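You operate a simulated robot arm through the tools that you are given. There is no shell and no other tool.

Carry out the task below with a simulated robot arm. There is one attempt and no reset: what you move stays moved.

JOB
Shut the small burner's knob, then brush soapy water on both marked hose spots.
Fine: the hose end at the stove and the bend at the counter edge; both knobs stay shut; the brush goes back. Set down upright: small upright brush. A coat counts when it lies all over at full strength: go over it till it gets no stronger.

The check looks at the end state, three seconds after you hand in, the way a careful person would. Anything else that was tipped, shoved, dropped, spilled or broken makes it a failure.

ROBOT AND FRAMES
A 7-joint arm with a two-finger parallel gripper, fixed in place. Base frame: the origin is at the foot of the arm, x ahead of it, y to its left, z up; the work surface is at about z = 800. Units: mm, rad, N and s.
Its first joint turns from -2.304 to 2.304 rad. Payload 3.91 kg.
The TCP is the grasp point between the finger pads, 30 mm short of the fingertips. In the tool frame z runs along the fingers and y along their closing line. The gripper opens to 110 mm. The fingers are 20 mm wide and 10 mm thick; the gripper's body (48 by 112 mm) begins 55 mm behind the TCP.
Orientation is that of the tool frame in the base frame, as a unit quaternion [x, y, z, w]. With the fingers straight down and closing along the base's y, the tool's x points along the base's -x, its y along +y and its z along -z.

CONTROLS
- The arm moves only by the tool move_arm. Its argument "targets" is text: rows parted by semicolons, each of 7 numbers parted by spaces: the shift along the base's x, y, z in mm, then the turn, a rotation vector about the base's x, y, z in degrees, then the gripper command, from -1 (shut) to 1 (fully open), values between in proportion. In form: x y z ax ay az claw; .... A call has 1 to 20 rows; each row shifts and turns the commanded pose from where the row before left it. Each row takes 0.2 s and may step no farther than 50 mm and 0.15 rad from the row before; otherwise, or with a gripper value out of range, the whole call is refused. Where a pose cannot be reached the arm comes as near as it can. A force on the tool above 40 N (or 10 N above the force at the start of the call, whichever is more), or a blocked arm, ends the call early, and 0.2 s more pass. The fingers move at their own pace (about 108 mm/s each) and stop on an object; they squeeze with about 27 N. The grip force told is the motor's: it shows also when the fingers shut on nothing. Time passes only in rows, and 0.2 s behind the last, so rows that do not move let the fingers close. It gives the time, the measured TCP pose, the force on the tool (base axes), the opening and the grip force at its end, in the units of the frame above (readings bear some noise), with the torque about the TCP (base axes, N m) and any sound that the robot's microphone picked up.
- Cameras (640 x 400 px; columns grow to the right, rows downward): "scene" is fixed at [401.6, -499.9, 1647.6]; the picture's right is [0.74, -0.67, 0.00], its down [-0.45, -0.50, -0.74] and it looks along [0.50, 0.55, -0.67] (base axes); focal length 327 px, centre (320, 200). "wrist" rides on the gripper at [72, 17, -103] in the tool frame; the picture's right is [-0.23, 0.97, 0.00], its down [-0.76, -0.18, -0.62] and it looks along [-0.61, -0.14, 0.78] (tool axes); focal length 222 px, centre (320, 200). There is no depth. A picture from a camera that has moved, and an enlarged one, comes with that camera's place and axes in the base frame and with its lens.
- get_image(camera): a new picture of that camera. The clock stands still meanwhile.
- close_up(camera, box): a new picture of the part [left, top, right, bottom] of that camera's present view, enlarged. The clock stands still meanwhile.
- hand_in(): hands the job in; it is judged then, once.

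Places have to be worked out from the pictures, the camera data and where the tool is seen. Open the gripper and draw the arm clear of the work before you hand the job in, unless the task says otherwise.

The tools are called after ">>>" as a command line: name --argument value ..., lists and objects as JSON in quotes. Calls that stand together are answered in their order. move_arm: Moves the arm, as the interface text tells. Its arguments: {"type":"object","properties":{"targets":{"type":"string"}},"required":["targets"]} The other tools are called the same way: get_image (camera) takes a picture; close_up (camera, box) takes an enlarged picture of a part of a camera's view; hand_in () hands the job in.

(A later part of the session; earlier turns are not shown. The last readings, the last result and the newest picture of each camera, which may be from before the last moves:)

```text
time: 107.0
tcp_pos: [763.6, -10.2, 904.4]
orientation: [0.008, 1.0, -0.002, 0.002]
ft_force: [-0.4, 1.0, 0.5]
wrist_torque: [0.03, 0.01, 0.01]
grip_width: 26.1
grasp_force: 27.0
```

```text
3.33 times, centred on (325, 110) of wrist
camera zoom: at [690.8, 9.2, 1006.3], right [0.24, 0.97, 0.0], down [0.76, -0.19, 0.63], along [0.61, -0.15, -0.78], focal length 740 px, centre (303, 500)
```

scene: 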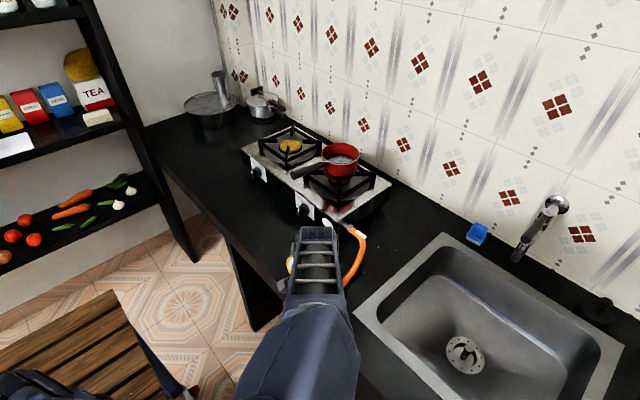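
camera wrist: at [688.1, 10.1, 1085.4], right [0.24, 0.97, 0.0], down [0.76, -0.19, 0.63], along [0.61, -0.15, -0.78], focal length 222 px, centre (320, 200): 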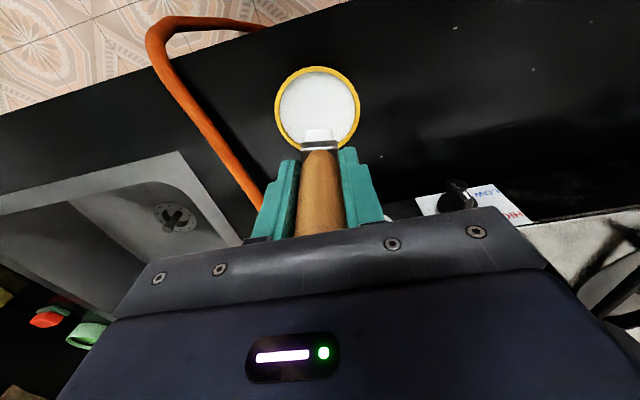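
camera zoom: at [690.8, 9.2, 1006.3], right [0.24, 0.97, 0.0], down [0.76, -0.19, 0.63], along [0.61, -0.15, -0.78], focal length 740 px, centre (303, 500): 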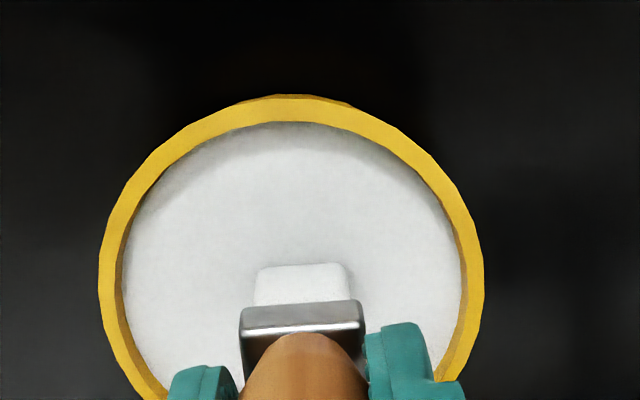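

The brush is reloaded. I'll lift out, carry it back to the bend, and try again just behind the edge.

>>> move_arm --targets "0 0 10 0 0 0 -1;0 0 20 0 0 0 -1;0 0 30 0 0 0 -1;0 -40 0 0 0 0 -1;-20 -40 0 0 0 0 -1;-24 -40 0 0 0 0 -1;-24 -34 0 0 0 0 -1;0 0 -30 0 0 0 -1;0 0 -30 0 0 0 -1;0 0 0 0 0 0 -1"

>>> close_up --camera "wrist" --box '[250, 20, 390, 170]'

```text
time: 109.2
tcp_pos: [698.5, -161.8, 901.7]
orientation: [0.008, 1.0, -0.001, 0.003]
ft_force: [-0.7, 0.5, -1.5]
wrist_torque: [0.01, -0.02, 0.0]
grip_width: 26.1
grasp_force: 26.9
```

```text
2.67 times, centred on (320, 95) of wrist
camera zoom: at [624.9, -143.7, 1005.3], right [0.24, 0.97, 0.0], down [0.76, -0.19, 0.63], along [0.61, -0.15, -0.78], focal length 592 px, centre (320, 480)
```

zoom: 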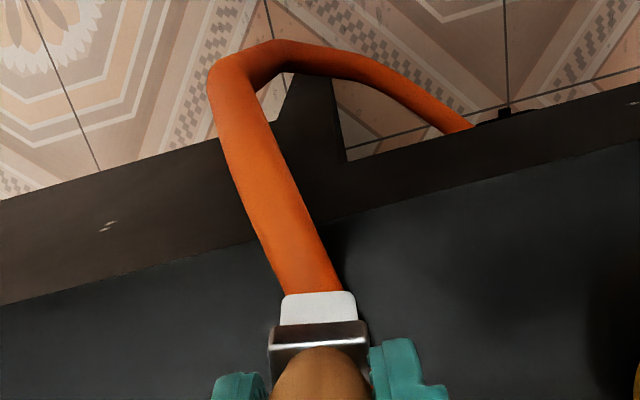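

Over the hose again. Lowering to light contact (expected TCP ≈ 888).

>>> move_arm --targets "-3 -2 -5 0 0 0 -1;0 0 -4 0 0 0 -1;0 0 -2 0 0 0 -1;0 0 0 0 0 0 -1"

>>> move_arm --targets "0 0 -1.2 0 0 0 -1;0 0 0 0 0 0 -1"

>>> move_arm --targets "0 0 -1.2 0 0 0 -1;0 0 0 0 0 0 -1"

```text
time: 110.2
tcp_pos: [692.6, -165.8, 891.7]
orientation: [0.008, 1.0, -0.002, 0.002]
ft_force: [0.1, -0.6, -1.0]
wrist_torque: [0.0, 0.0, 0.03]
grip_width: 26.1
grasp_force: 27.4
```

```text
time: 110.8
tcp_pos: [693.6, -165.6, 891.0]
orientation: [0.008, 1.0, -0.002, 0.001]
ft_force: [-0.5, -0.2, -0.9]
wrist_torque: [0.05, 0.0, 0.02]
grip_width: 26.1
grasp_force: 26.6
```

```text
time: 111.4
tcp_pos: [692.4, -166.9, 889.0]
orientation: [0.007, 1.0, -0.002, 0.002]
ft_force: [0.4, -0.6, -0.9]
wrist_torque: [-0.04, 0.0, -0.01]
grip_width: 25.9
grasp_force: 27.5
```

Still just above; another couple of small steps.

>>> move_arm --targets "0 0 -1.2 0 0 0 -1;0 0 0 0 0 0 -1"

>>> move_arm --targets "0 0 -1.2 0 0 0 -1;0 0 0 0 0 0 -1"

```text
time: 112.0
tcp_pos: [692.9, -166.1, 887.7]
orientation: [0.009, 1.0, -0.002, 0.001]
ft_force: [-0.3, 1.1, -0.4]
wrist_torque: [-0.01, -0.01, 0.01]
grip_width: 25.9
grasp_force: 27.7
```

```text
time: 112.6
tcp_pos: [692.1, -165.6, 886.7]
orientation: [0.008, 1.0, -0.002, 0.002]
ft_force: [-0.4, 0.2, -1.9]
wrist_torque: [-0.01, -0.03, -0.02]
grip_width: 26.3
grasp_force: 26.9
```

>>> move_arm --targets "0 0 -1.2 0 0 0 -1;0 0 0 0 0 0 -1"

>>> move_arm --targets "0 0 -1.2 0 0 0 -1;0 0 0 0 0 0 -1"

>>> close_up --camera "wrist" --box '[250, 20, 390, 170]'

```text
time: 113.2
tcp_pos: [692.5, -165.9, 886.0]
orientation: [0.007, 1.0, -0.002, 0.003]
ft_force: [1.4, 0.2, 5.5]
wrist_torque: [0.02, -0.13, -0.01]
grip_width: 26.1
grasp_force: 27.0
```

```text
time: 113.8
tcp_pos: [691.3, -165.1, 886.5]
orientation: [0.008, 1.0, -0.002, 0.003]
ft_force: [-0.7, -2.1, 20.7]
wrist_torque: [-0.17, -0.16, -0.02]
grip_width: 26.1
grasp_force: 27.1
```

```text
2.67 times, centred on (320, 95) of wrist
camera zoom: at [619.5, -146.6, 987.7], right [0.24, 0.97, 0.0], down [0.76, -0.19, 0.63], along [0.61, -0.15, -0.78], focal length 592 px, centre (320, 480)
```

zoom: 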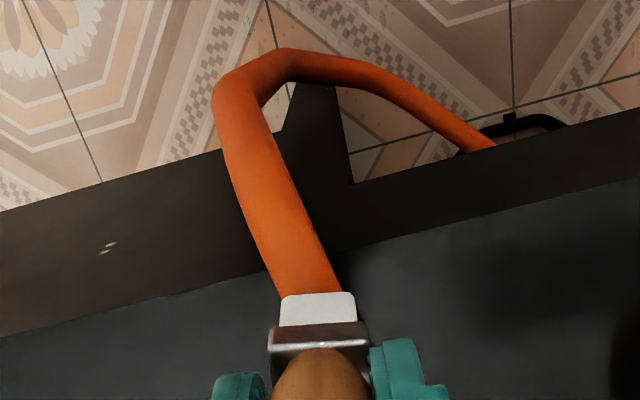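

Contact at TCP ≈ 886. Easing 1 mm and stroking 14 mm outwards and 28 mm back in, at constant height.

>>> move_arm --targets "0 0 1 0 0 0 -1;-7 -1 0 0 0 0 -1;-7 -1 0 0 0 0 -1;7 1 0 0 0 0 -1;7 1 0 0 0 0 -1;-7 -1 0 0 0 0 -1;-7 -1 0 0 0 0 -1;7 1 0 0 0 0 -1;7 1 0 0 0 0 -1;7 1 0 0 0 0 -1;7 1 0 0 0 0 -1;0 0 0 0 0 0 -1"

>>> close_up --camera "wrist" --box '[250, 20, 390, 170]'

```text
time: 116.4
tcp_pos: [707.0, -163.9, 885.7]
orientation: [0.007, 1.0, -0.001, 0.002]
ft_force: [-7.7, -0.3, 9.5]
wrist_torque: [-0.03, 0.42, -0.03]
grip_width: 26.2
grasp_force: 26.9
```

```text
2.67 times, centred on (320, 95) of wrist
camera zoom: at [633.3, -145.3, 988.5], right [0.24, 0.97, 0.0], down [0.76, -0.19, 0.63], along [0.61, -0.15, -0.78], focal length 592 px, centre (320, 480)
```

zoom: 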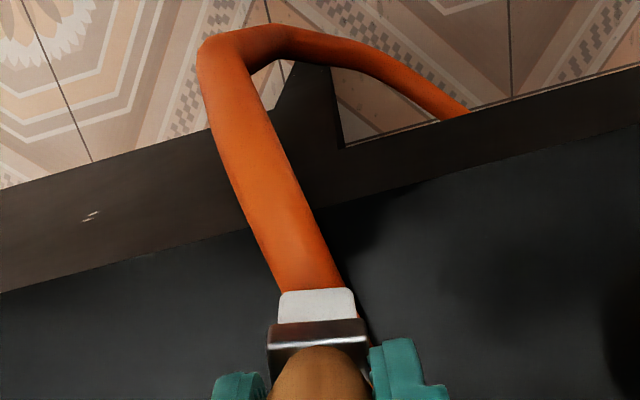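

Firm light contact but still no coat in x 675–720. The patch may sit further inland on the same stretch, so I'll carry the stroke inwards along the hose towards x ≈ 770 in light contact and look behind it.

>>> move_arm --targets "7 1.6 0.2 0 0 0 -1;7 1.6 0 0 0 0 -1;7 1.7 0 0 0 0 -1;7 1.7 0 0 0 0 -1;0 0 0 0 0 0 -1"

>>> close_up --camera "wrist" --box '[250, 20, 390, 170]'

```text
time: 117.6
tcp_pos: [732.9, -157.1, 885.5]
orientation: [0.008, 1.0, 0.0, 0.002]
ft_force: [-5.9, -1.2, 11.1]
wrist_torque: [-0.14, 0.43, -0.02]
grip_width: 26.2
grasp_force: 27.0
```

```text
2.67 times, centred on (320, 95) of wrist
camera zoom: at [660.5, -138.3, 988.3], right [0.24, 0.97, 0.0], down [0.76, -0.19, 0.63], along [0.61, -0.15, -0.78], focal length 592 px, centre (320, 480)
```

zoom: 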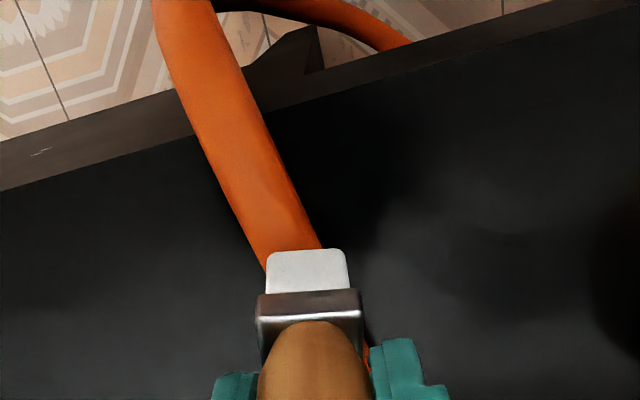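

The brush has pitched a bit in the grip from the drag of stroking inwards. Stroking outwards should push it straight again, so I'll stroke back towards the edge in light contact and compare.

>>> move_arm --targets "-7 -1.7 0 0 0 0 -1;-7 -1.7 0 0 0 0 -1;-7 -1.6 0 0 0 0 -1;-7 -1.6 0 0 0 0 -1;-7 -1 0 0 0 0 -1;0 0 0 0 0 0 -1"

>>> close_up --camera "wrist" --box '[250, 20, 390, 170]'

```text
time: 119.0
tcp_pos: [697.2, -166.5, 886.8]
orientation: [0.008, 1.0, -0.001, 0.001]
ft_force: [0.6, -0.2, -0.6]
wrist_torque: [0.02, -0.02, 0.03]
grip_width: 26.3
grasp_force: 26.9
```

```text
2.67 times, centred on (320, 95) of wrist
camera zoom: at [625.2, -147.0, 988.1], right [0.24, 0.97, 0.0], down [0.76, -0.19, 0.63], along [0.61, -0.15, -0.78], focal length 592 px, centre (320, 480)
```

zoom: 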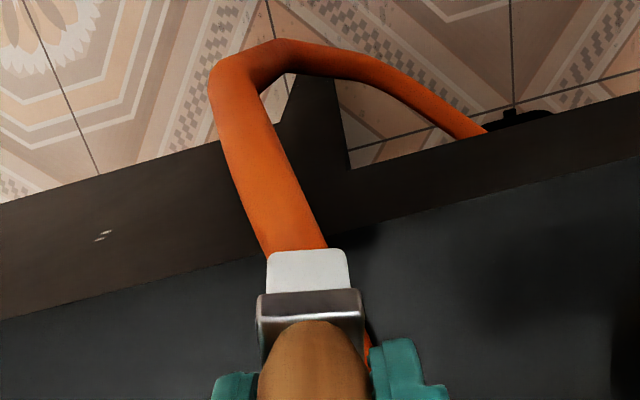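

The brush is still pitched ~10° with its tip towards the camera and nothing is coated here, so I suspect the patch lies on the curve itself, facing outward. I'll lift, pitch the tool about 40° so the bristles face the outside of the bend, and look.

>>> move_arm --targets "0 0 20 0 0 0 -1;0 0 30 0 0 0 -1;-8 0 5 0 -8 0 -1;-10 0 5 0 -8 0 -1;-10 0 0 0 -8 0 -1;-10 0 0 0 -8 0 -1;-10 0 0 0 -8 0 -1;0 0 0 0 0 0 -1"

>>> get_image --camera "wrist"

>>> get_image --camera "scene"

```text
time: 120.8
tcp_pos: [651.1, -166.4, 943.4]
orientation: [0.008, 0.939, 0.001, 0.344]
ft_force: [-0.5, -0.1, -0.7]
wrist_torque: [0.0, 0.0, 0.02]
grip_width: 26.1
grasp_force: 27.3
```

```text
taken
camera wrist: at [529.1, -147.4, 977.4], right [0.19, 0.97, 0.15], down [0.18, -0.19, 0.97], along [0.97, -0.15, -0.21], focal length 222 px, centre (320, 200)
```

wrist: 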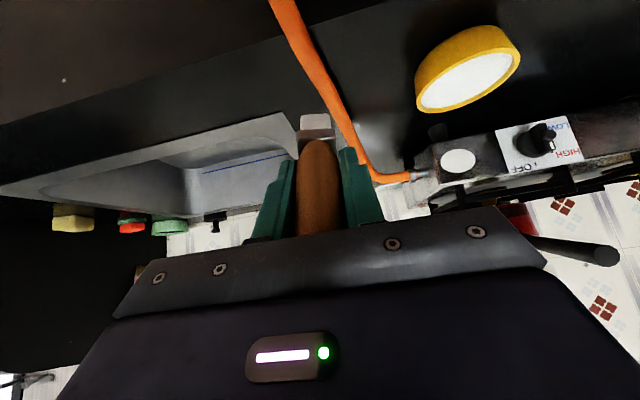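

```text
taken
```

scene: 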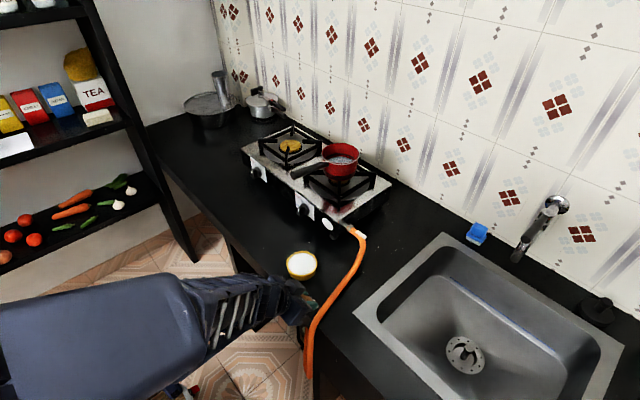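

Now the scene camera sees both the bend and the brush. Zooming in on them.

>>> close_up --camera "scene" --box '[270, 260, 370, 360]'

>>> close_up --camera "scene" --box '[290, 290, 340, 340]'

>>> close_up --camera "scene" --box '[335, 210, 385, 250]'

```text
4.00 times, centred on (320, 310) of scene
camera zoom: at [401.6, -499.9, 1647.6], right [0.74, -0.67, 0.0], down [-0.45, -0.5, -0.74], along [0.5, 0.55, -0.67], focal length 1307 px, centre (320, -240)
```

zoom: 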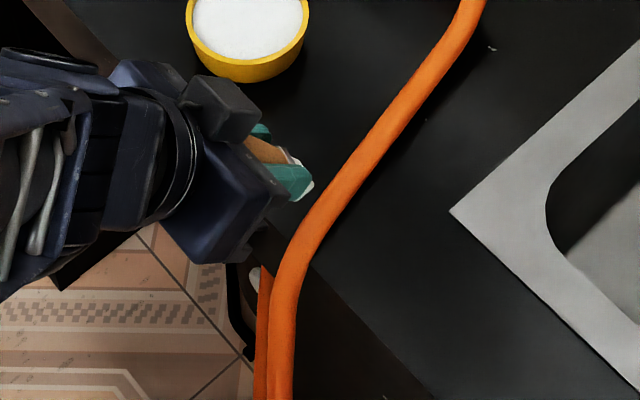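

```text
8.00 times, centred on (315, 315) of scene
camera zoom: at [401.6, -499.9, 1647.6], right [0.74, -0.67, 0.0], down [-0.45, -0.5, -0.74], along [0.5, 0.55, -0.67], focal length 2613 px, centre (360, -720)
```

zoom: 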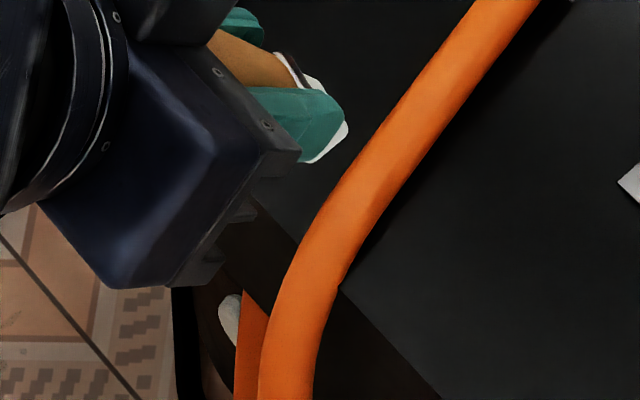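

```text
10.00 times, centred on (360, 230) of scene
camera zoom: at [401.6, -499.9, 1647.6], right [0.74, -0.67, 0.0], down [-0.45, -0.5, -0.74], along [0.5, 0.55, -0.67], focal length 3266 px, centre (-80, -100)
```

zoom: 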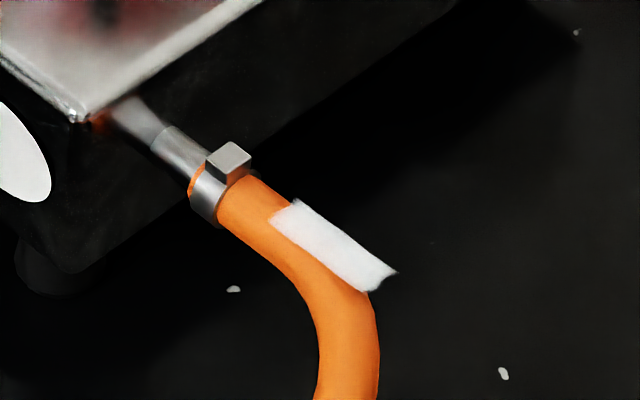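

The hose-end patch is crisp and white. The bristle tip is at about (694, -166, 879); I'll bring it down to just off the outer face of the bend and then approach along the brush axis.

>>> move_arm --targets "-8 0 -20 0 0 0 -1;-6 0 -20 0 0 0 -1;-5 0 -15 0 0 0 -1;0 0 0 0 0 0 -1"

>>> close_up --camera "scene" --box '[290, 290, 340, 340]'

>>> close_up --camera "wrist" --box '[250, 0, 400, 170]'

```text
time: 121.8
tcp_pos: [648.3, -167.4, 890.1]
orientation: [0.009, 0.939, 0.001, 0.343]
ft_force: [0.1, 0.3, -0.8]
wrist_torque: [0.02, -0.01, 0.01]
grip_width: 26.0
grasp_force: 27.4
out of reach, approached as far as the arm can: row 1, 2, 3
```

```text
8.00 times, centred on (315, 315) of scene
camera zoom: at [401.6, -499.9, 1647.6], right [0.74, -0.67, 0.0], down [-0.45, -0.5, -0.74], along [0.5, 0.55, -0.67], focal length 2613 px, centre (360, -720)
```

zoom: 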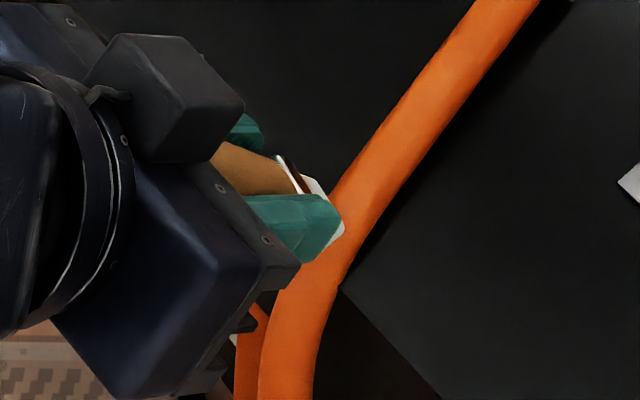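

```text
2.35 times, centred on (325, 85) of wrist
camera zoom: at [525.7, -149.4, 921.7], right [0.19, 0.97, 0.15], down [0.18, -0.19, 0.97], along [0.97, -0.15, -0.21], focal length 523 px, centre (308, 471)
```

zoom: 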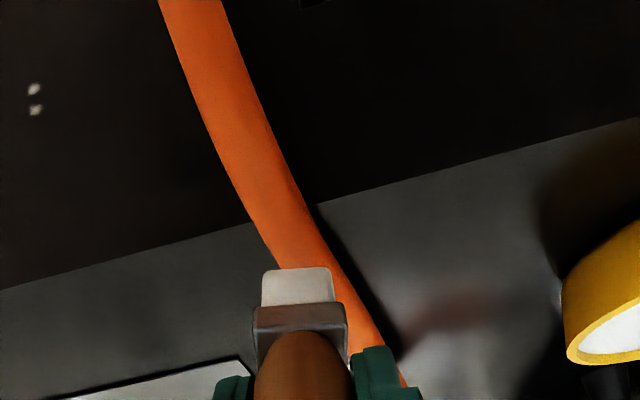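

The arm couldn't go further back in this pitch, but the tip is at about (692, -167, 826) with the bristle face sloping like the bend. I'll go straight down in small steps from here to meet it.

>>> move_arm --targets "0 0 -5 0 0 0 -1;0 0 -5 0 0 0 -1;0 0 0 0 0 0 -1"

>>> move_arm --targets "0 0 -3 0 0 0 -1;0 0 0 0 0 0 -1"

>>> close_up --camera "scene" --box '[290, 290, 340, 340]'

>>> close_up --camera "wrist" --box '[250, 0, 400, 170]'

```text
time: 122.6
tcp_pos: [647.5, -169.5, 881.2]
orientation: [0.008, 0.939, 0.001, 0.345]
ft_force: [0.3, 0.7, -1.2]
wrist_torque: [-0.02, 0.02, 0.0]
grip_width: 26.0
grasp_force: 26.9
```

```text
time: 123.2
tcp_pos: [646.7, -168.4, 877.9]
orientation: [0.008, 0.939, 0.002, 0.343]
ft_force: [0.3, 1.2, 0.2]
wrist_torque: [-0.01, 0.01, -0.02]
grip_width: 25.9
grasp_force: 26.9
```

```text
8.00 times, centred on (315, 315) of scene
camera zoom: at [401.6, -499.9, 1647.6], right [0.74, -0.67, 0.0], down [-0.45, -0.5, -0.74], along [0.5, 0.55, -0.67], focal length 2613 px, centre (360, -720)
```

zoom: 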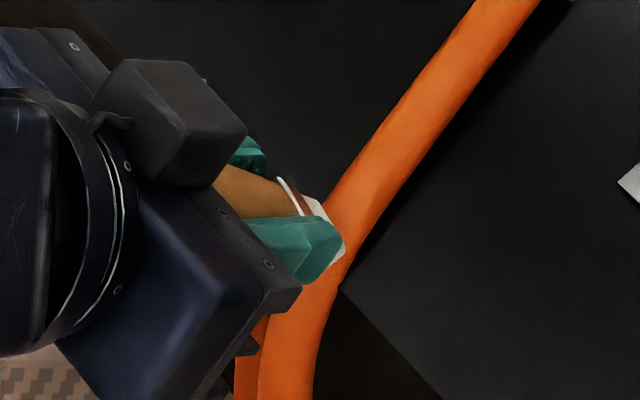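

```text
2.35 times, centred on (325, 85) of wrist
camera zoom: at [525.4, -150.2, 909.4], right [0.19, 0.97, 0.15], down [0.18, -0.19, 0.97], along [0.97, -0.15, -0.21], focal length 523 px, centre (308, 471)
```

zoom: 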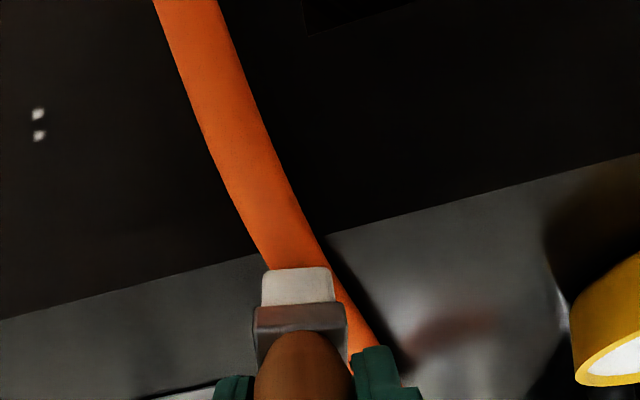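

Closing in on the bend without contact yet; continuing in 2 mm steps.

>>> move_arm --targets "0 0 -2 0 0 0 -1;0 0 0 0 0 0 -1"

>>> move_arm --targets "0 0 -2 0 0 0 -1;0 0 0 0 0 0 -1"

>>> move_arm --targets "0 0 -2 0 0 0 -1;0 0 0 0 0 0 -1"

>>> close_up --camera "wrist" --box '[250, 0, 400, 170]'

```text
time: 123.8
tcp_pos: [647.9, -168.1, 876.5]
orientation: [0.008, 0.939, 0.002, 0.344]
ft_force: [0.2, -0.1, 0.4]
wrist_torque: [-0.02, -0.01, 0.03]
grip_width: 25.8
grasp_force: 27.3
```

```text
time: 124.4
tcp_pos: [647.5, -169.1, 875.1]
orientation: [0.008, 0.939, 0.001, 0.343]
ft_force: [0.7, 0.4, -1.1]
wrist_torque: [0.0, 0.01, -0.02]
grip_width: 26.1
grasp_force: 26.8
```

```text
time: 125.0
tcp_pos: [648.1, -169.3, 871.3]
orientation: [0.008, 0.939, 0.001, 0.343]
ft_force: [-0.3, 0.0, -1.1]
wrist_torque: [0.03, 0.01, -0.02]
grip_width: 25.9
grasp_force: 27.0
```

```text
2.35 times, centred on (325, 85) of wrist
camera zoom: at [525.0, -150.2, 903.9], right [0.19, 0.97, 0.15], down [0.18, -0.19, 0.97], along [0.97, -0.15, -0.21], focal length 523 px, centre (308, 471)
```

zoom: 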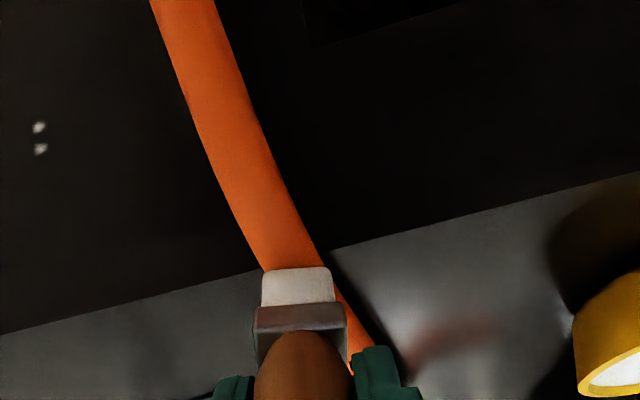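

Still free at tip ≈ z 807; continuing down.

>>> move_arm --targets "0 0 -2 0 0 0 -1;0 0 0 0 0 0 -1"

>>> move_arm --targets "0 0 -2 0 0 0 -1;0 0 0 0 0 0 -1"

>>> close_up --camera "wrist" --box '[250, 0, 400, 170]'

>>> close_up --camera "scene" --box '[290, 290, 340, 340]'

```text
time: 125.6
tcp_pos: [647.8, -168.1, 869.8]
orientation: [0.007, 0.939, 0.002, 0.344]
ft_force: [-0.6, 0.0, 0.3]
wrist_torque: [-0.03, 0.02, 0.05]
grip_width: 26.1
grasp_force: 27.4
```

```text
time: 126.2
tcp_pos: [647.5, -168.2, 867.8]
orientation: [0.008, 0.939, 0.001, 0.343]
ft_force: [-1.2, -0.4, 1.4]
wrist_torque: [-0.07, 0.02, -0.02]
grip_width: 26.3
grasp_force: 27.7
```

```text
2.35 times, centred on (325, 85) of wrist
camera zoom: at [525.0, -150.0, 900.1], right [0.19, 0.97, 0.15], down [0.18, -0.19, 0.97], along [0.97, -0.15, -0.21], focal length 523 px, centre (308, 471)
```

zoom: 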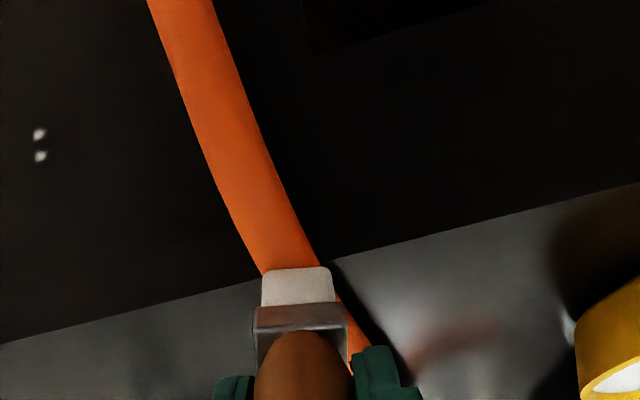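

```text
8.00 times, centred on (315, 315) of scene
camera zoom: at [401.6, -499.9, 1647.6], right [0.74, -0.67, 0.0], down [-0.45, -0.5, -0.74], along [0.5, 0.55, -0.67], focal length 2613 px, centre (360, -720)
```

zoom: 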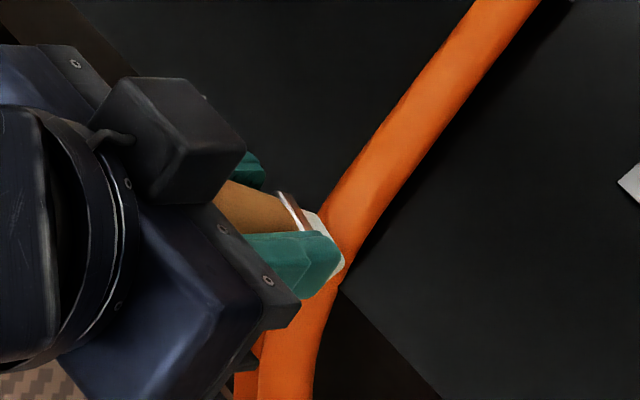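

Contact is just starting. One millimetre more, then small strokes outward/down and back to see if suds appear.

>>> move_arm --targets "0 0 -1 0 0 0 -1;0 0 0 0 0 0 -1"

>>> move_arm --targets "-3 -0.5 -2 0 0 0 -1;-3 -0.5 -2 0 0 0 -1;-3 -0.5 -2 0 0 0 -1;3 0.5 2 0 0 0 -1;3 0.5 2 0 0 0 -1;3 0.5 2 0 0 0 -1;0 0 0 0 0 0 -1"

>>> close_up --camera "wrist" --box '[250, 0, 400, 170]'

>>> close_up --camera "scene" --box '[290, 290, 340, 340]'

```text
time: 126.8
tcp_pos: [647.7, -168.0, 868.6]
orientation: [0.007, 0.939, 0.002, 0.345]
ft_force: [-1.4, -1.2, 7.9]
wrist_torque: [-0.08, -0.11, -0.05]
grip_width: 26.1
grasp_force: 27.1
```

```text
time: 127.3
tcp_pos: [647.4, -167.8, 867.8]
orientation: [0.006, 0.938, 0.001, 0.346]
ft_force: [-12.3, 0.8, 20.5]
wrist_torque: [0.07, 0.25, 0.03]
grip_width: 26.3
grasp_force: 27.1
out of reach, approached as far as the arm can: row 2
stopped in row 2: the force on the tool passed its limit at 44 N (the readings are from after the stop); the commanded pose is now the measured one
```

```text
2.35 times, centred on (325, 85) of wrist
camera zoom: at [524.4, -150.2, 898.8], right [0.18, 0.97, 0.15], down [0.17, -0.19, 0.97], along [0.97, -0.15, -0.2], focal length 523 px, centre (308, 471)
```

zoom: 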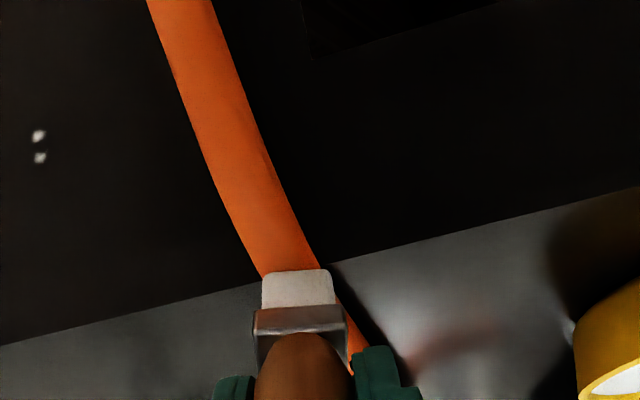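

```text
8.00 times, centred on (315, 315) of scene
camera zoom: at [401.6, -499.9, 1647.6], right [0.74, -0.67, 0.0], down [-0.45, -0.5, -0.74], along [0.5, 0.55, -0.67], focal length 2613 px, centre (360, -720)
```

zoom: 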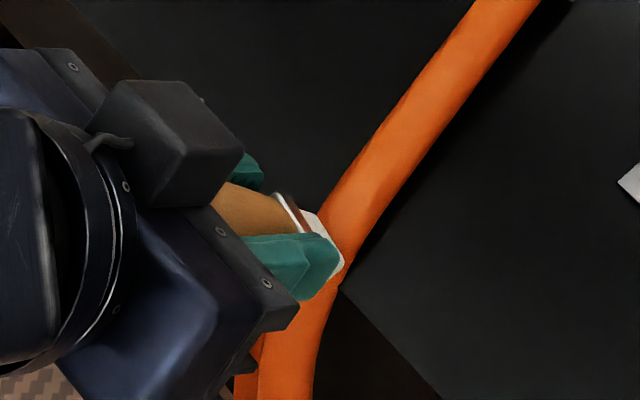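

The arm hit its reach limit there. I'll lift gently straight up and check whether suds were left under the bristles.

>>> move_arm --targets "0 0 3 0 0 0 -1;0 0 10 0 0 0 -1;0 0 20 0 0 0 -1;0 0 30 0 0 0 -1;0 0 0 0 0 0 -1"

>>> close_up --camera "scene" --box '[290, 290, 340, 340]'

>>> close_up --camera "wrist" --box '[230, 0, 400, 170]'

```text
time: 128.5
tcp_pos: [648.5, -165.7, 929.9]
orientation: [0.007, 0.938, 0.0, 0.346]
ft_force: [0.2, -1.0, -0.6]
wrist_torque: [0.02, -0.01, -0.01]
grip_width: 26.0
grasp_force: 26.7
```

```text
8.00 times, centred on (315, 315) of scene
camera zoom: at [401.6, -499.9, 1647.6], right [0.74, -0.67, 0.0], down [-0.45, -0.5, -0.74], along [0.5, 0.55, -0.67], focal length 2613 px, centre (360, -720)
```

zoom: 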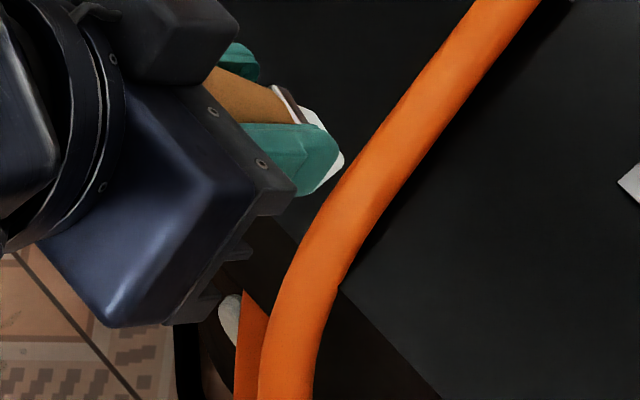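

```text
2.35 times, centred on (315, 85) of wrist
camera zoom: at [525.9, -148.7, 961.7], right [0.18, 0.97, 0.15], down [0.17, -0.19, 0.97], along [0.97, -0.15, -0.2], focal length 523 px, centre (332, 471)
```

zoom: 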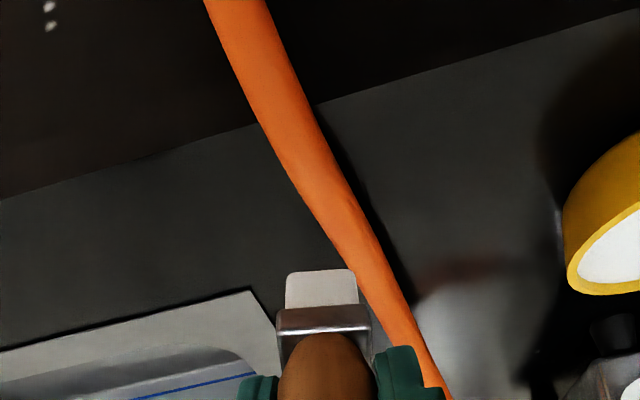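

No coat on the bend top either. The remaining place is the outer, sloping face just beyond the edge. I'll reduce the pitch to about 25° (which should let the arm come further back) and move out over the slope.

>>> move_arm --targets "0 0 0 0 7.5 0 -1;0 0 0 0 7.5 0 -1;-3 -2 0 0 0 0 -1;-3 -2 0 0 0 0 -1;-3 0 0 0 0 0 -1;0 0 0 0 0 0 -1"

>>> close_up --camera "scene" --box '[270, 280, 350, 360]'

>>> close_up --camera "wrist" --box '[230, 0, 400, 170]'

```text
time: 129.9
tcp_pos: [637.2, -172.2, 930.2]
orientation: [0.007, 0.976, -0.001, 0.219]
ft_force: [0.4, 2.0, -0.6]
wrist_torque: [-0.06, 0.0, 0.02]
grip_width: 25.9
grasp_force: 27.0
```

```text
5.00 times, centred on (310, 320) of scene
camera zoom: at [401.6, -499.9, 1647.6], right [0.74, -0.67, 0.0], down [-0.45, -0.5, -0.74], along [0.5, 0.55, -0.67], focal length 1633 px, centre (370, -400)
```

zoom: 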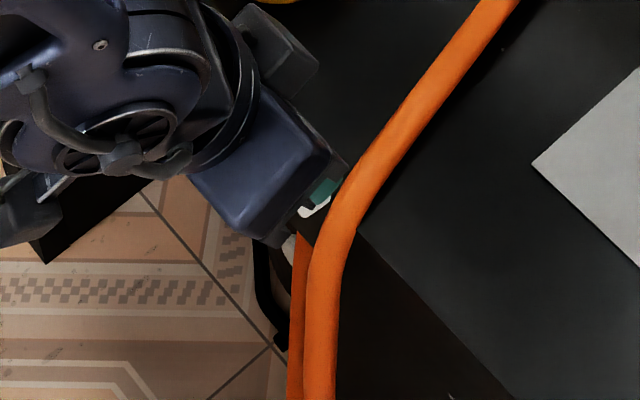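

```text
2.35 times, centred on (315, 85) of wrist
camera zoom: at [528.0, -155.0, 991.9], right [0.22, 0.97, 0.1], down [0.42, -0.19, 0.89], along [0.88, -0.15, -0.45], focal length 523 px, centre (332, 471)
```

zoom: 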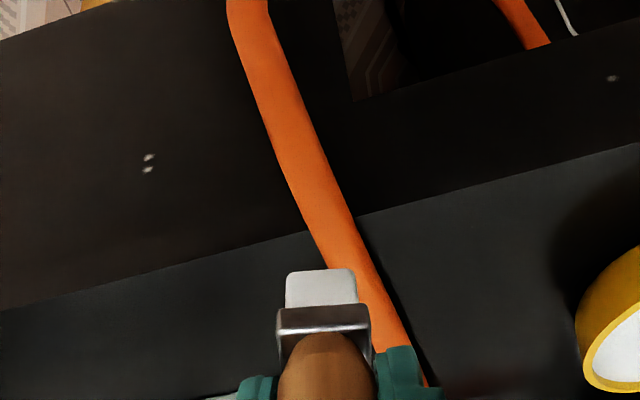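

Reach is fine at this pitch; the tip is about (662, -172, 857). Going down towards the slope in steps.

>>> move_arm --targets "0 -1 -20 0 0 0 -1;0 -1 -20 0 0 0 -1;0 0 -10 0 0 0 -1;0 0 0 0 0 0 -1"

>>> close_up --camera "scene" --box '[270, 280, 350, 360]'

>>> close_up --camera "wrist" --box '[230, 0, 400, 170]'

```text
time: 130.9
tcp_pos: [638.3, -172.7, 881.7]
orientation: [0.006, 0.976, 0.001, 0.22]
ft_force: [0.1, 0.3, -0.8]
wrist_torque: [0.02, -0.01, -0.01]
grip_width: 26.1
grasp_force: 27.1
```

```text
5.00 times, centred on (310, 320) of scene
camera zoom: at [401.6, -499.9, 1647.6], right [0.74, -0.67, 0.0], down [-0.45, -0.5, -0.74], along [0.5, 0.55, -0.67], focal length 1633 px, centre (370, -400)
```

zoom: 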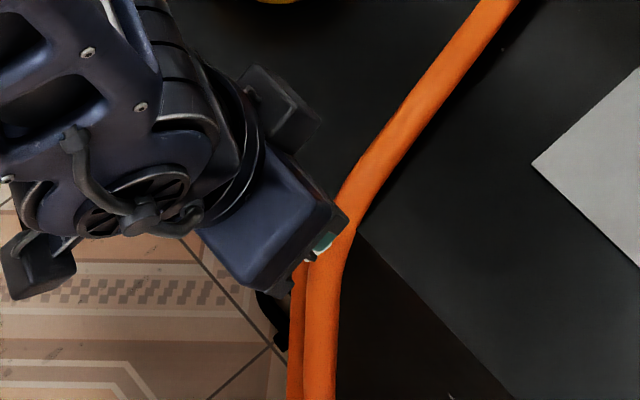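

```text
2.35 times, centred on (315, 85) of wrist
camera zoom: at [528.3, -154.4, 942.9], right [0.22, 0.97, 0.1], down [0.42, -0.19, 0.89], along [0.88, -0.15, -0.45], focal length 523 px, centre (332, 471)
```

zoom: 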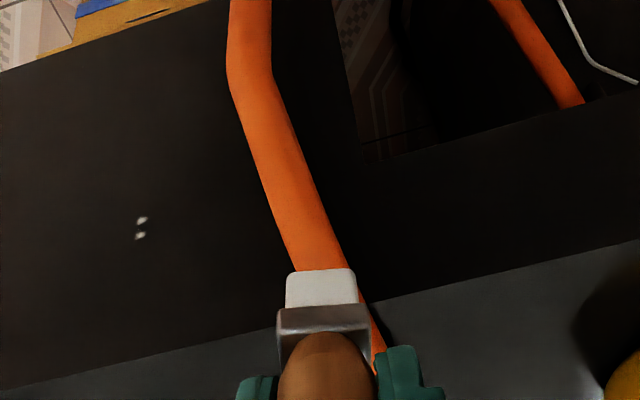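

Tip is at about (663, -173, 808), aligned with the hose. Continuing down in 3 mm steps to contact.

>>> move_arm --targets "0 0 -3 0 0 0 -1;0 0 -3 0 0 0 -1;0 0 0 0 0 0 -1"

>>> move_arm --targets "0 0 -3 0 0 0 -1;0 0 0 0 0 0 -1"

>>> move_arm --targets "0 0 -3 0 0 0 -1;0 0 0 0 0 0 -1"

>>> close_up --camera "wrist" --box '[230, 0, 400, 170]'

```text
time: 131.7
tcp_pos: [638.0, -173.8, 875.1]
orientation: [0.007, 0.975, 0.0, 0.221]
ft_force: [0.9, 0.2, -0.7]
wrist_torque: [-0.03, 0.01, 0.0]
grip_width: 26.1
grasp_force: 26.8
```

```text
time: 132.3
tcp_pos: [638.1, -174.4, 871.7]
orientation: [0.007, 0.975, 0.0, 0.22]
ft_force: [-0.7, 0.1, -0.7]
wrist_torque: [0.0, 0.0, 0.01]
grip_width: 26.2
grasp_force: 27.3
```

```text
time: 132.9
tcp_pos: [636.7, -174.5, 868.0]
orientation: [0.006, 0.976, 0.0, 0.219]
ft_force: [0.1, 0.3, -0.9]
wrist_torque: [-0.04, 0.02, 0.03]
grip_width: 26.3
grasp_force: 27.2
```

```text
2.35 times, centred on (315, 85) of wrist
camera zoom: at [528.2, -155.9, 930.4], right [0.22, 0.97, 0.1], down [0.42, -0.19, 0.89], along [0.88, -0.15, -0.45], focal length 523 px, centre (332, 471)
```

zoom: 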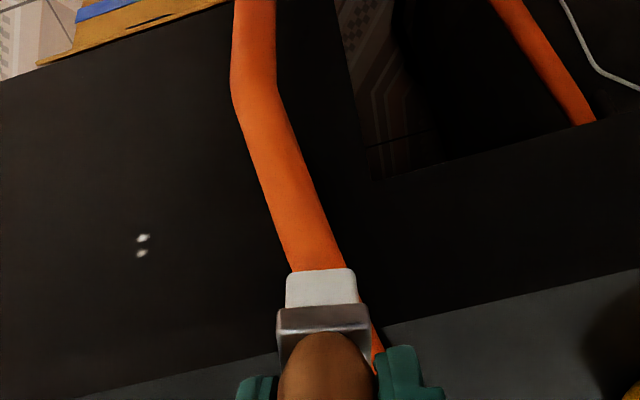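

Still free (tip ≈ z 795). Continuing.

>>> move_arm --targets "0 0 -3 0 0 0 -1;0 0 0 0 0 0 -1"

>>> move_arm --targets "0 0 -3 0 0 0 -1;0 0 0 0 0 0 -1"

>>> move_arm --targets "0 0 -3 0 0 0 -1;0 0 0 0 0 0 -1"

>>> close_up --camera "wrist" --box '[230, 0, 400, 170]'

```text
time: 133.5
tcp_pos: [638.7, -174.3, 864.9]
orientation: [0.007, 0.975, 0.0, 0.22]
ft_force: [0.5, 0.0, -0.5]
wrist_torque: [0.03, 0.02, 0.02]
grip_width: 26.1
grasp_force: 27.2
```

```text
time: 134.1
tcp_pos: [639.2, -174.4, 861.7]
orientation: [0.007, 0.975, 0.0, 0.22]
ft_force: [-0.6, 0.4, -1.1]
wrist_torque: [0.0, -0.02, -0.04]
grip_width: 25.9
grasp_force: 26.4
```

```text
time: 134.7
tcp_pos: [638.0, -173.8, 859.0]
orientation: [0.007, 0.976, 0.0, 0.219]
ft_force: [-5.7, 1.3, 8.5]
wrist_torque: [0.06, 0.1, 0.07]
grip_width: 25.9
grasp_force: 27.0
```

```text
2.35 times, centred on (315, 85) of wrist
camera zoom: at [528.6, -156.5, 921.4], right [0.22, 0.97, 0.1], down [0.42, -0.19, 0.89], along [0.88, -0.15, -0.45], focal length 523 px, centre (332, 471)
```

zoom: 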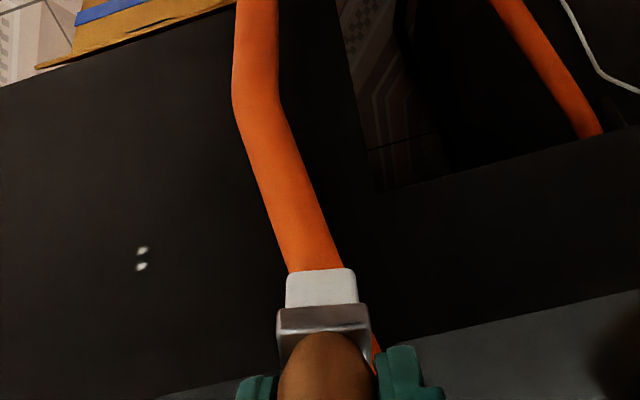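

Contact on the outer slope at tip ≈ (663, -174, 786), pushing back at about 35°. I'll stroke gently up and down along the slope and then look.

>>> move_arm --targets "2.5 0.8 2.2 0 0 0 -1;2.5 0.8 2.2 0 0 0 -1;2.5 0.8 2.2 0 0 0 -1;2.5 0.8 2.2 0 0 0 -1;-2.5 -0.8 -2.2 0 0 0 -1;-2.5 -0.8 -2.2 0 0 0 -1;-2.5 -0.8 -2.2 0 0 0 -1;-2.5 -0.8 -2.2 0 0 0 -1;0 0 0 0 0 0 -1"

>>> close_up --camera "wrist" --box '[230, 0, 400, 170]'

>>> close_up --camera "scene" --box '[290, 290, 340, 340]'

```text
time: 136.7
tcp_pos: [638.5, -174.1, 860.7]
orientation: [0.007, 0.976, 0.0, 0.22]
ft_force: [-0.6, -0.6, -0.8]
wrist_torque: [0.03, 0.02, -0.03]
grip_width: 26.1
grasp_force: 27.3
```

```text
2.35 times, centred on (315, 85) of wrist
camera zoom: at [528.3, -156.2, 921.9], right [0.22, 0.97, 0.1], down [0.42, -0.19, 0.89], along [0.88, -0.15, -0.45], focal length 523 px, centre (332, 471)
```

zoom: 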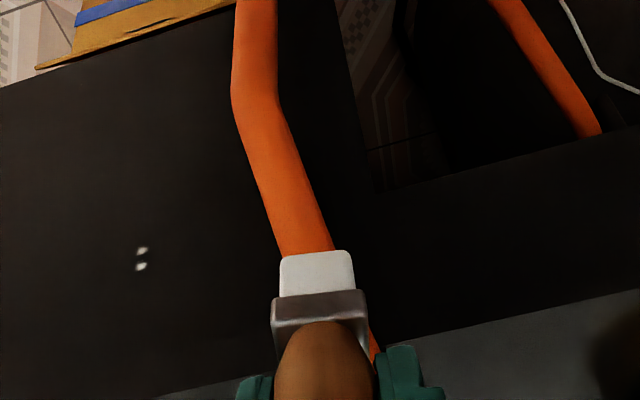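

```text
8.00 times, centred on (315, 315) of scene
camera zoom: at [401.6, -499.9, 1647.6], right [0.74, -0.67, 0.0], down [-0.45, -0.5, -0.74], along [0.5, 0.55, -0.67], focal length 2613 px, centre (360, -720)
```

zoom: 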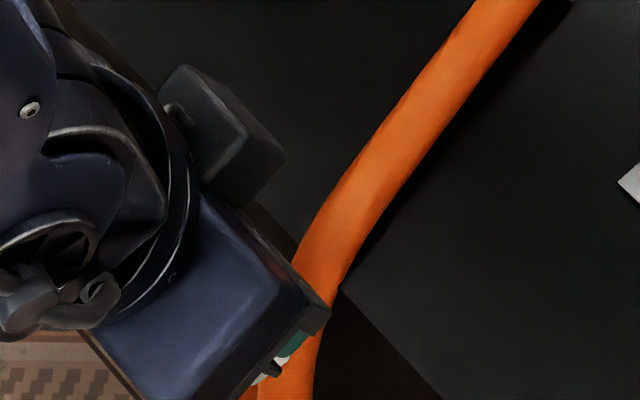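

The brush tipped a bit further in the grip. Lifting to look at the slope where it touched.

>>> move_arm --targets "-3 0 5 0 0 0 -1;0 0 20 0 0 0 -1;0 0 30 0 0 0 -1;0 0 0 0 0 0 -1"

>>> close_up --camera "wrist" --box '[230, 0, 400, 170]'

>>> get_image --camera "scene"

```text
time: 137.7
tcp_pos: [637.1, -174.6, 913.2]
orientation: [0.006, 0.975, 0.001, 0.221]
ft_force: [-0.2, -0.2, -0.7]
wrist_torque: [-0.02, 0.02, 0.03]
grip_width: 25.9
grasp_force: 26.8
```

```text
2.35 times, centred on (315, 85) of wrist
camera zoom: at [526.9, -156.0, 976.1], right [0.22, 0.97, 0.1], down [0.42, -0.19, 0.89], along [0.88, -0.15, -0.45], focal length 523 px, centre (332, 471)
```

zoom: 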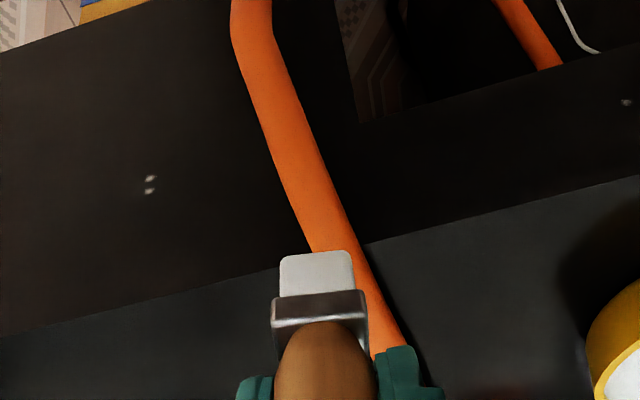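

```text
taken
```

scene: 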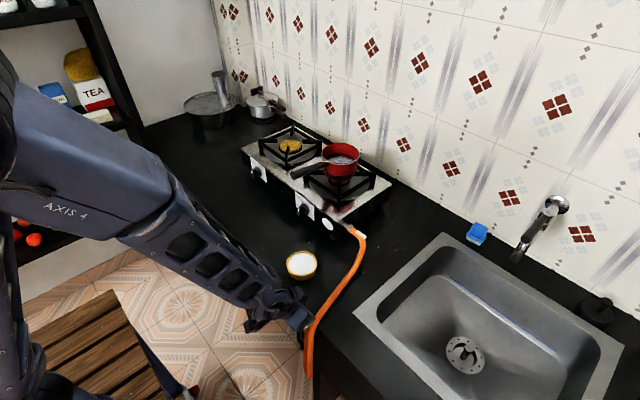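

Still nothing there, and the brush is now tilted ~14° in the grip. The cleanest fix is to stand the brush back upright at its home spot with the tool pitched 14° to compensate, regrasp it centred and lower, then re-dip firmly and try again. Rising and levelling the brush first.

>>> move_arm --targets "0 0 35 0 0 0 -1;0 0 35 0 0 0 -1;0 0 5 0 6 0 -1;0 0 0 0 5.5 0 -1;10 36 0 0 0 0 -1;10 36 0 0 0 0 -1;10 36 0 0 0 0 -1;10 36 0 0 0 0 -1;9 36 0 0 0 0 -1;9 36 0 0 0 0 -1;9 36 0 0 0 0 -1;9 37 0 0 0 0 -1;9 37 0 0 0 0 -1;8 37 0 0 0 0 -1;8 38 0 0 0 0 -1;8 38 0 0 0 0 -1;0 0 0 0 0 0 -1"

>>> get_image --camera "wrist"

>>> get_image --camera "scene"

```text
time: 141.3
tcp_pos: [744.4, 265.9, 987.0]
orientation: [0.006, 0.993, 0.001, 0.12]
ft_force: [-0.8, -0.8, -1.1]
wrist_torque: [-0.01, -0.05, -0.02]
grip_width: 25.9
grasp_force: 27.0
```

```text
taken
camera wrist: at [648.2, 283.6, 1069.4], right [0.23, 0.97, 0.06], down [0.59, -0.19, 0.79], along [0.77, -0.15, -0.61], focal length 222 px, centre (320, 200)
```

wrist: 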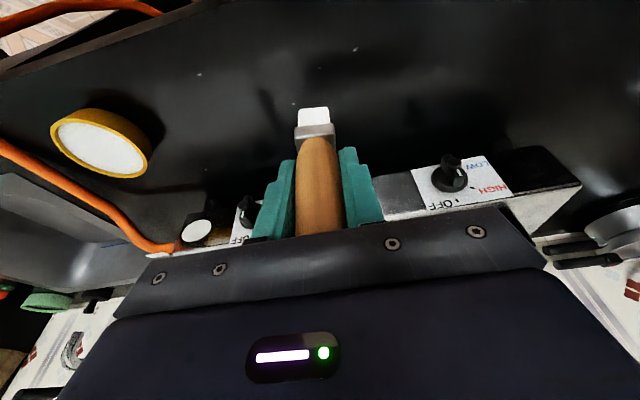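

```text
taken
```

scene: 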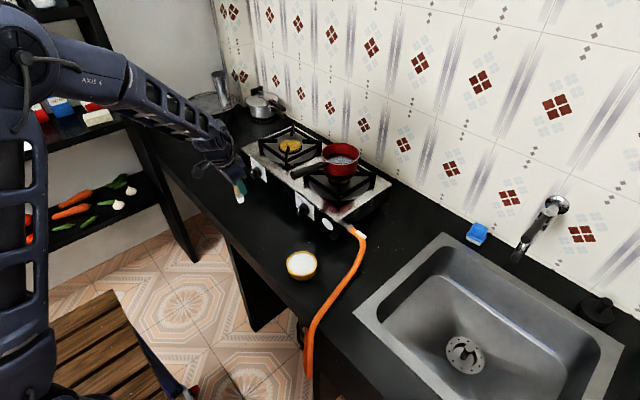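

The arm is now in a good elbow-up posture, and the scene camera is unobstructed. Zooming to check that the brush is vertical before setting it down.

>>> close_up --camera "scene" --box '[215, 150, 275, 220]'

>>> close_up --camera "wrist" --box '[270, 90, 370, 180]'

>>> close_up --camera "scene" --box '[280, 220, 390, 390]'

```text
5.71 times, centred on (245, 185) of scene
camera zoom: at [401.6, -499.9, 1647.6], right [0.74, -0.67, 0.0], down [-0.45, -0.5, -0.74], along [0.5, 0.55, -0.67], focal length 1866 px, centre (749, 286)
```

zoom: 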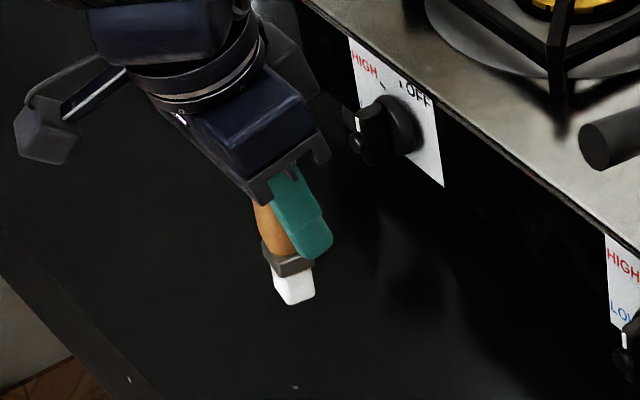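

```text
4.44 times, centred on (320, 135) of wrist
camera zoom: at [648.2, 283.6, 1069.4], right [0.23, 0.97, 0.06], down [0.59, -0.19, 0.79], along [0.77, -0.15, -0.61], focal length 987 px, centre (320, 489)
```

zoom: 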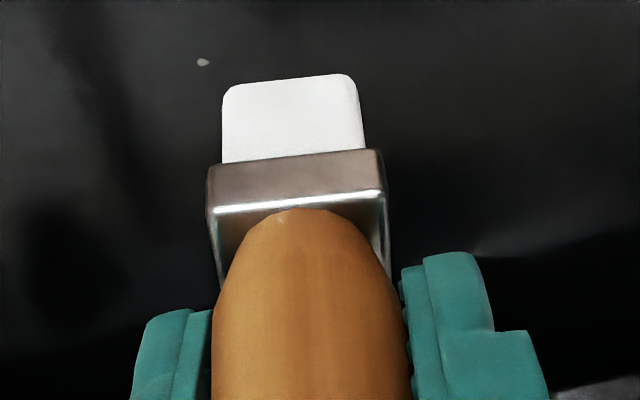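

```text
2.35 times, centred on (335, 305) of scene
camera zoom: at [401.6, -499.9, 1647.6], right [0.74, -0.67, 0.0], down [-0.45, -0.5, -0.74], along [0.5, 0.55, -0.67], focal length 769 px, centre (285, -47)
```

zoom: 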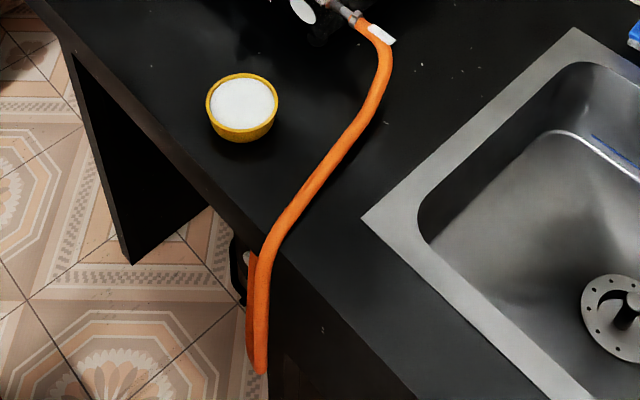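

The scene view suggests the brush may not be perfectly vertical. Zooming in tighter to measure its lean.

>>> close_up --camera "scene" --box '[232, 178, 258, 206]'

```text
14.29 times, centred on (245, 192) of scene
camera zoom: at [401.6, -499.9, 1647.6], right [0.74, -0.67, 0.0], down [-0.45, -0.5, -0.74], along [0.5, 0.55, -0.67], focal length 4666 px, centre (1391, 314)
```

zoom: 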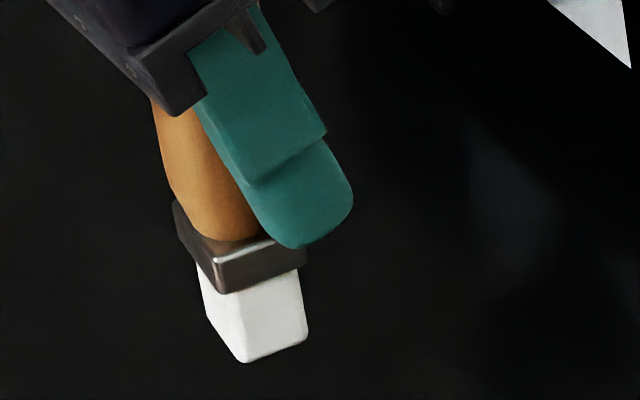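

The brush looks vertical to within a couple of degrees. Lowering to the counter at its home spot, the last part in small steps.

>>> move_arm --targets "2 -1 -30 0 0 0 -1;0 0 -30 0 0 0 -1;0 0 -25 0 0 0 -1;0 0 -10 0 0 0 -1;0 0 0 0 0 0 -1"

>>> close_up --camera "scene" --box '[225, 185, 275, 235]'

>>> close_up --camera "wrist" --box '[270, 90, 370, 180]'

```text
time: 142.5
tcp_pos: [746.2, 264.1, 891.6]
orientation: [0.007, 0.993, 0.001, 0.12]
ft_force: [-0.2, -0.1, -0.3]
wrist_torque: [-0.01, 0.0, -0.05]
grip_width: 25.8
grasp_force: 27.0
```

```text
8.00 times, centred on (250, 210) of scene
camera zoom: at [401.6, -499.9, 1647.6], right [0.74, -0.67, 0.0], down [-0.45, -0.5, -0.74], along [0.5, 0.55, -0.67], focal length 2613 px, centre (880, 120)
```

zoom: 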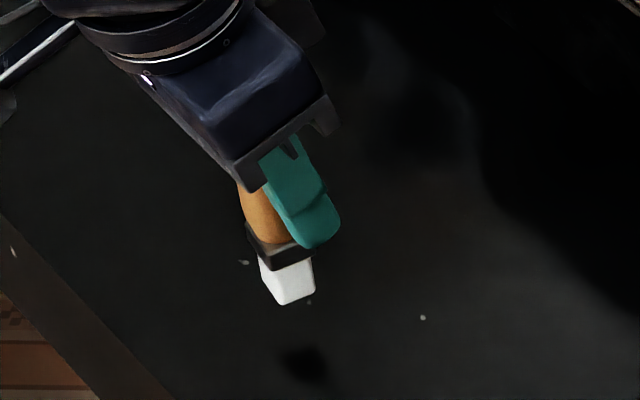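

```text
4.44 times, centred on (320, 135) of wrist
camera zoom: at [651.9, 282.6, 974.3], right [0.23, 0.97, 0.06], down [0.59, -0.19, 0.79], along [0.77, -0.15, -0.61], focal length 987 px, centre (320, 489)
```

zoom: 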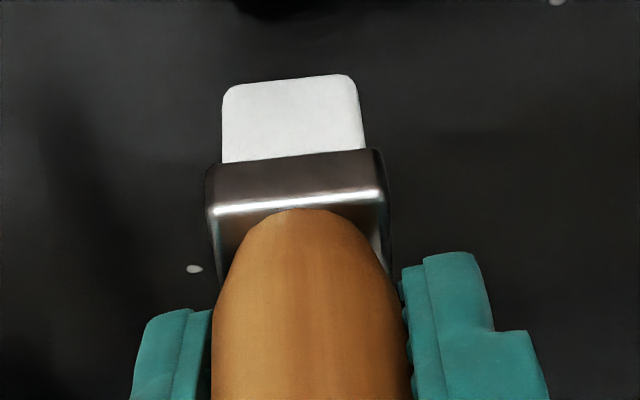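

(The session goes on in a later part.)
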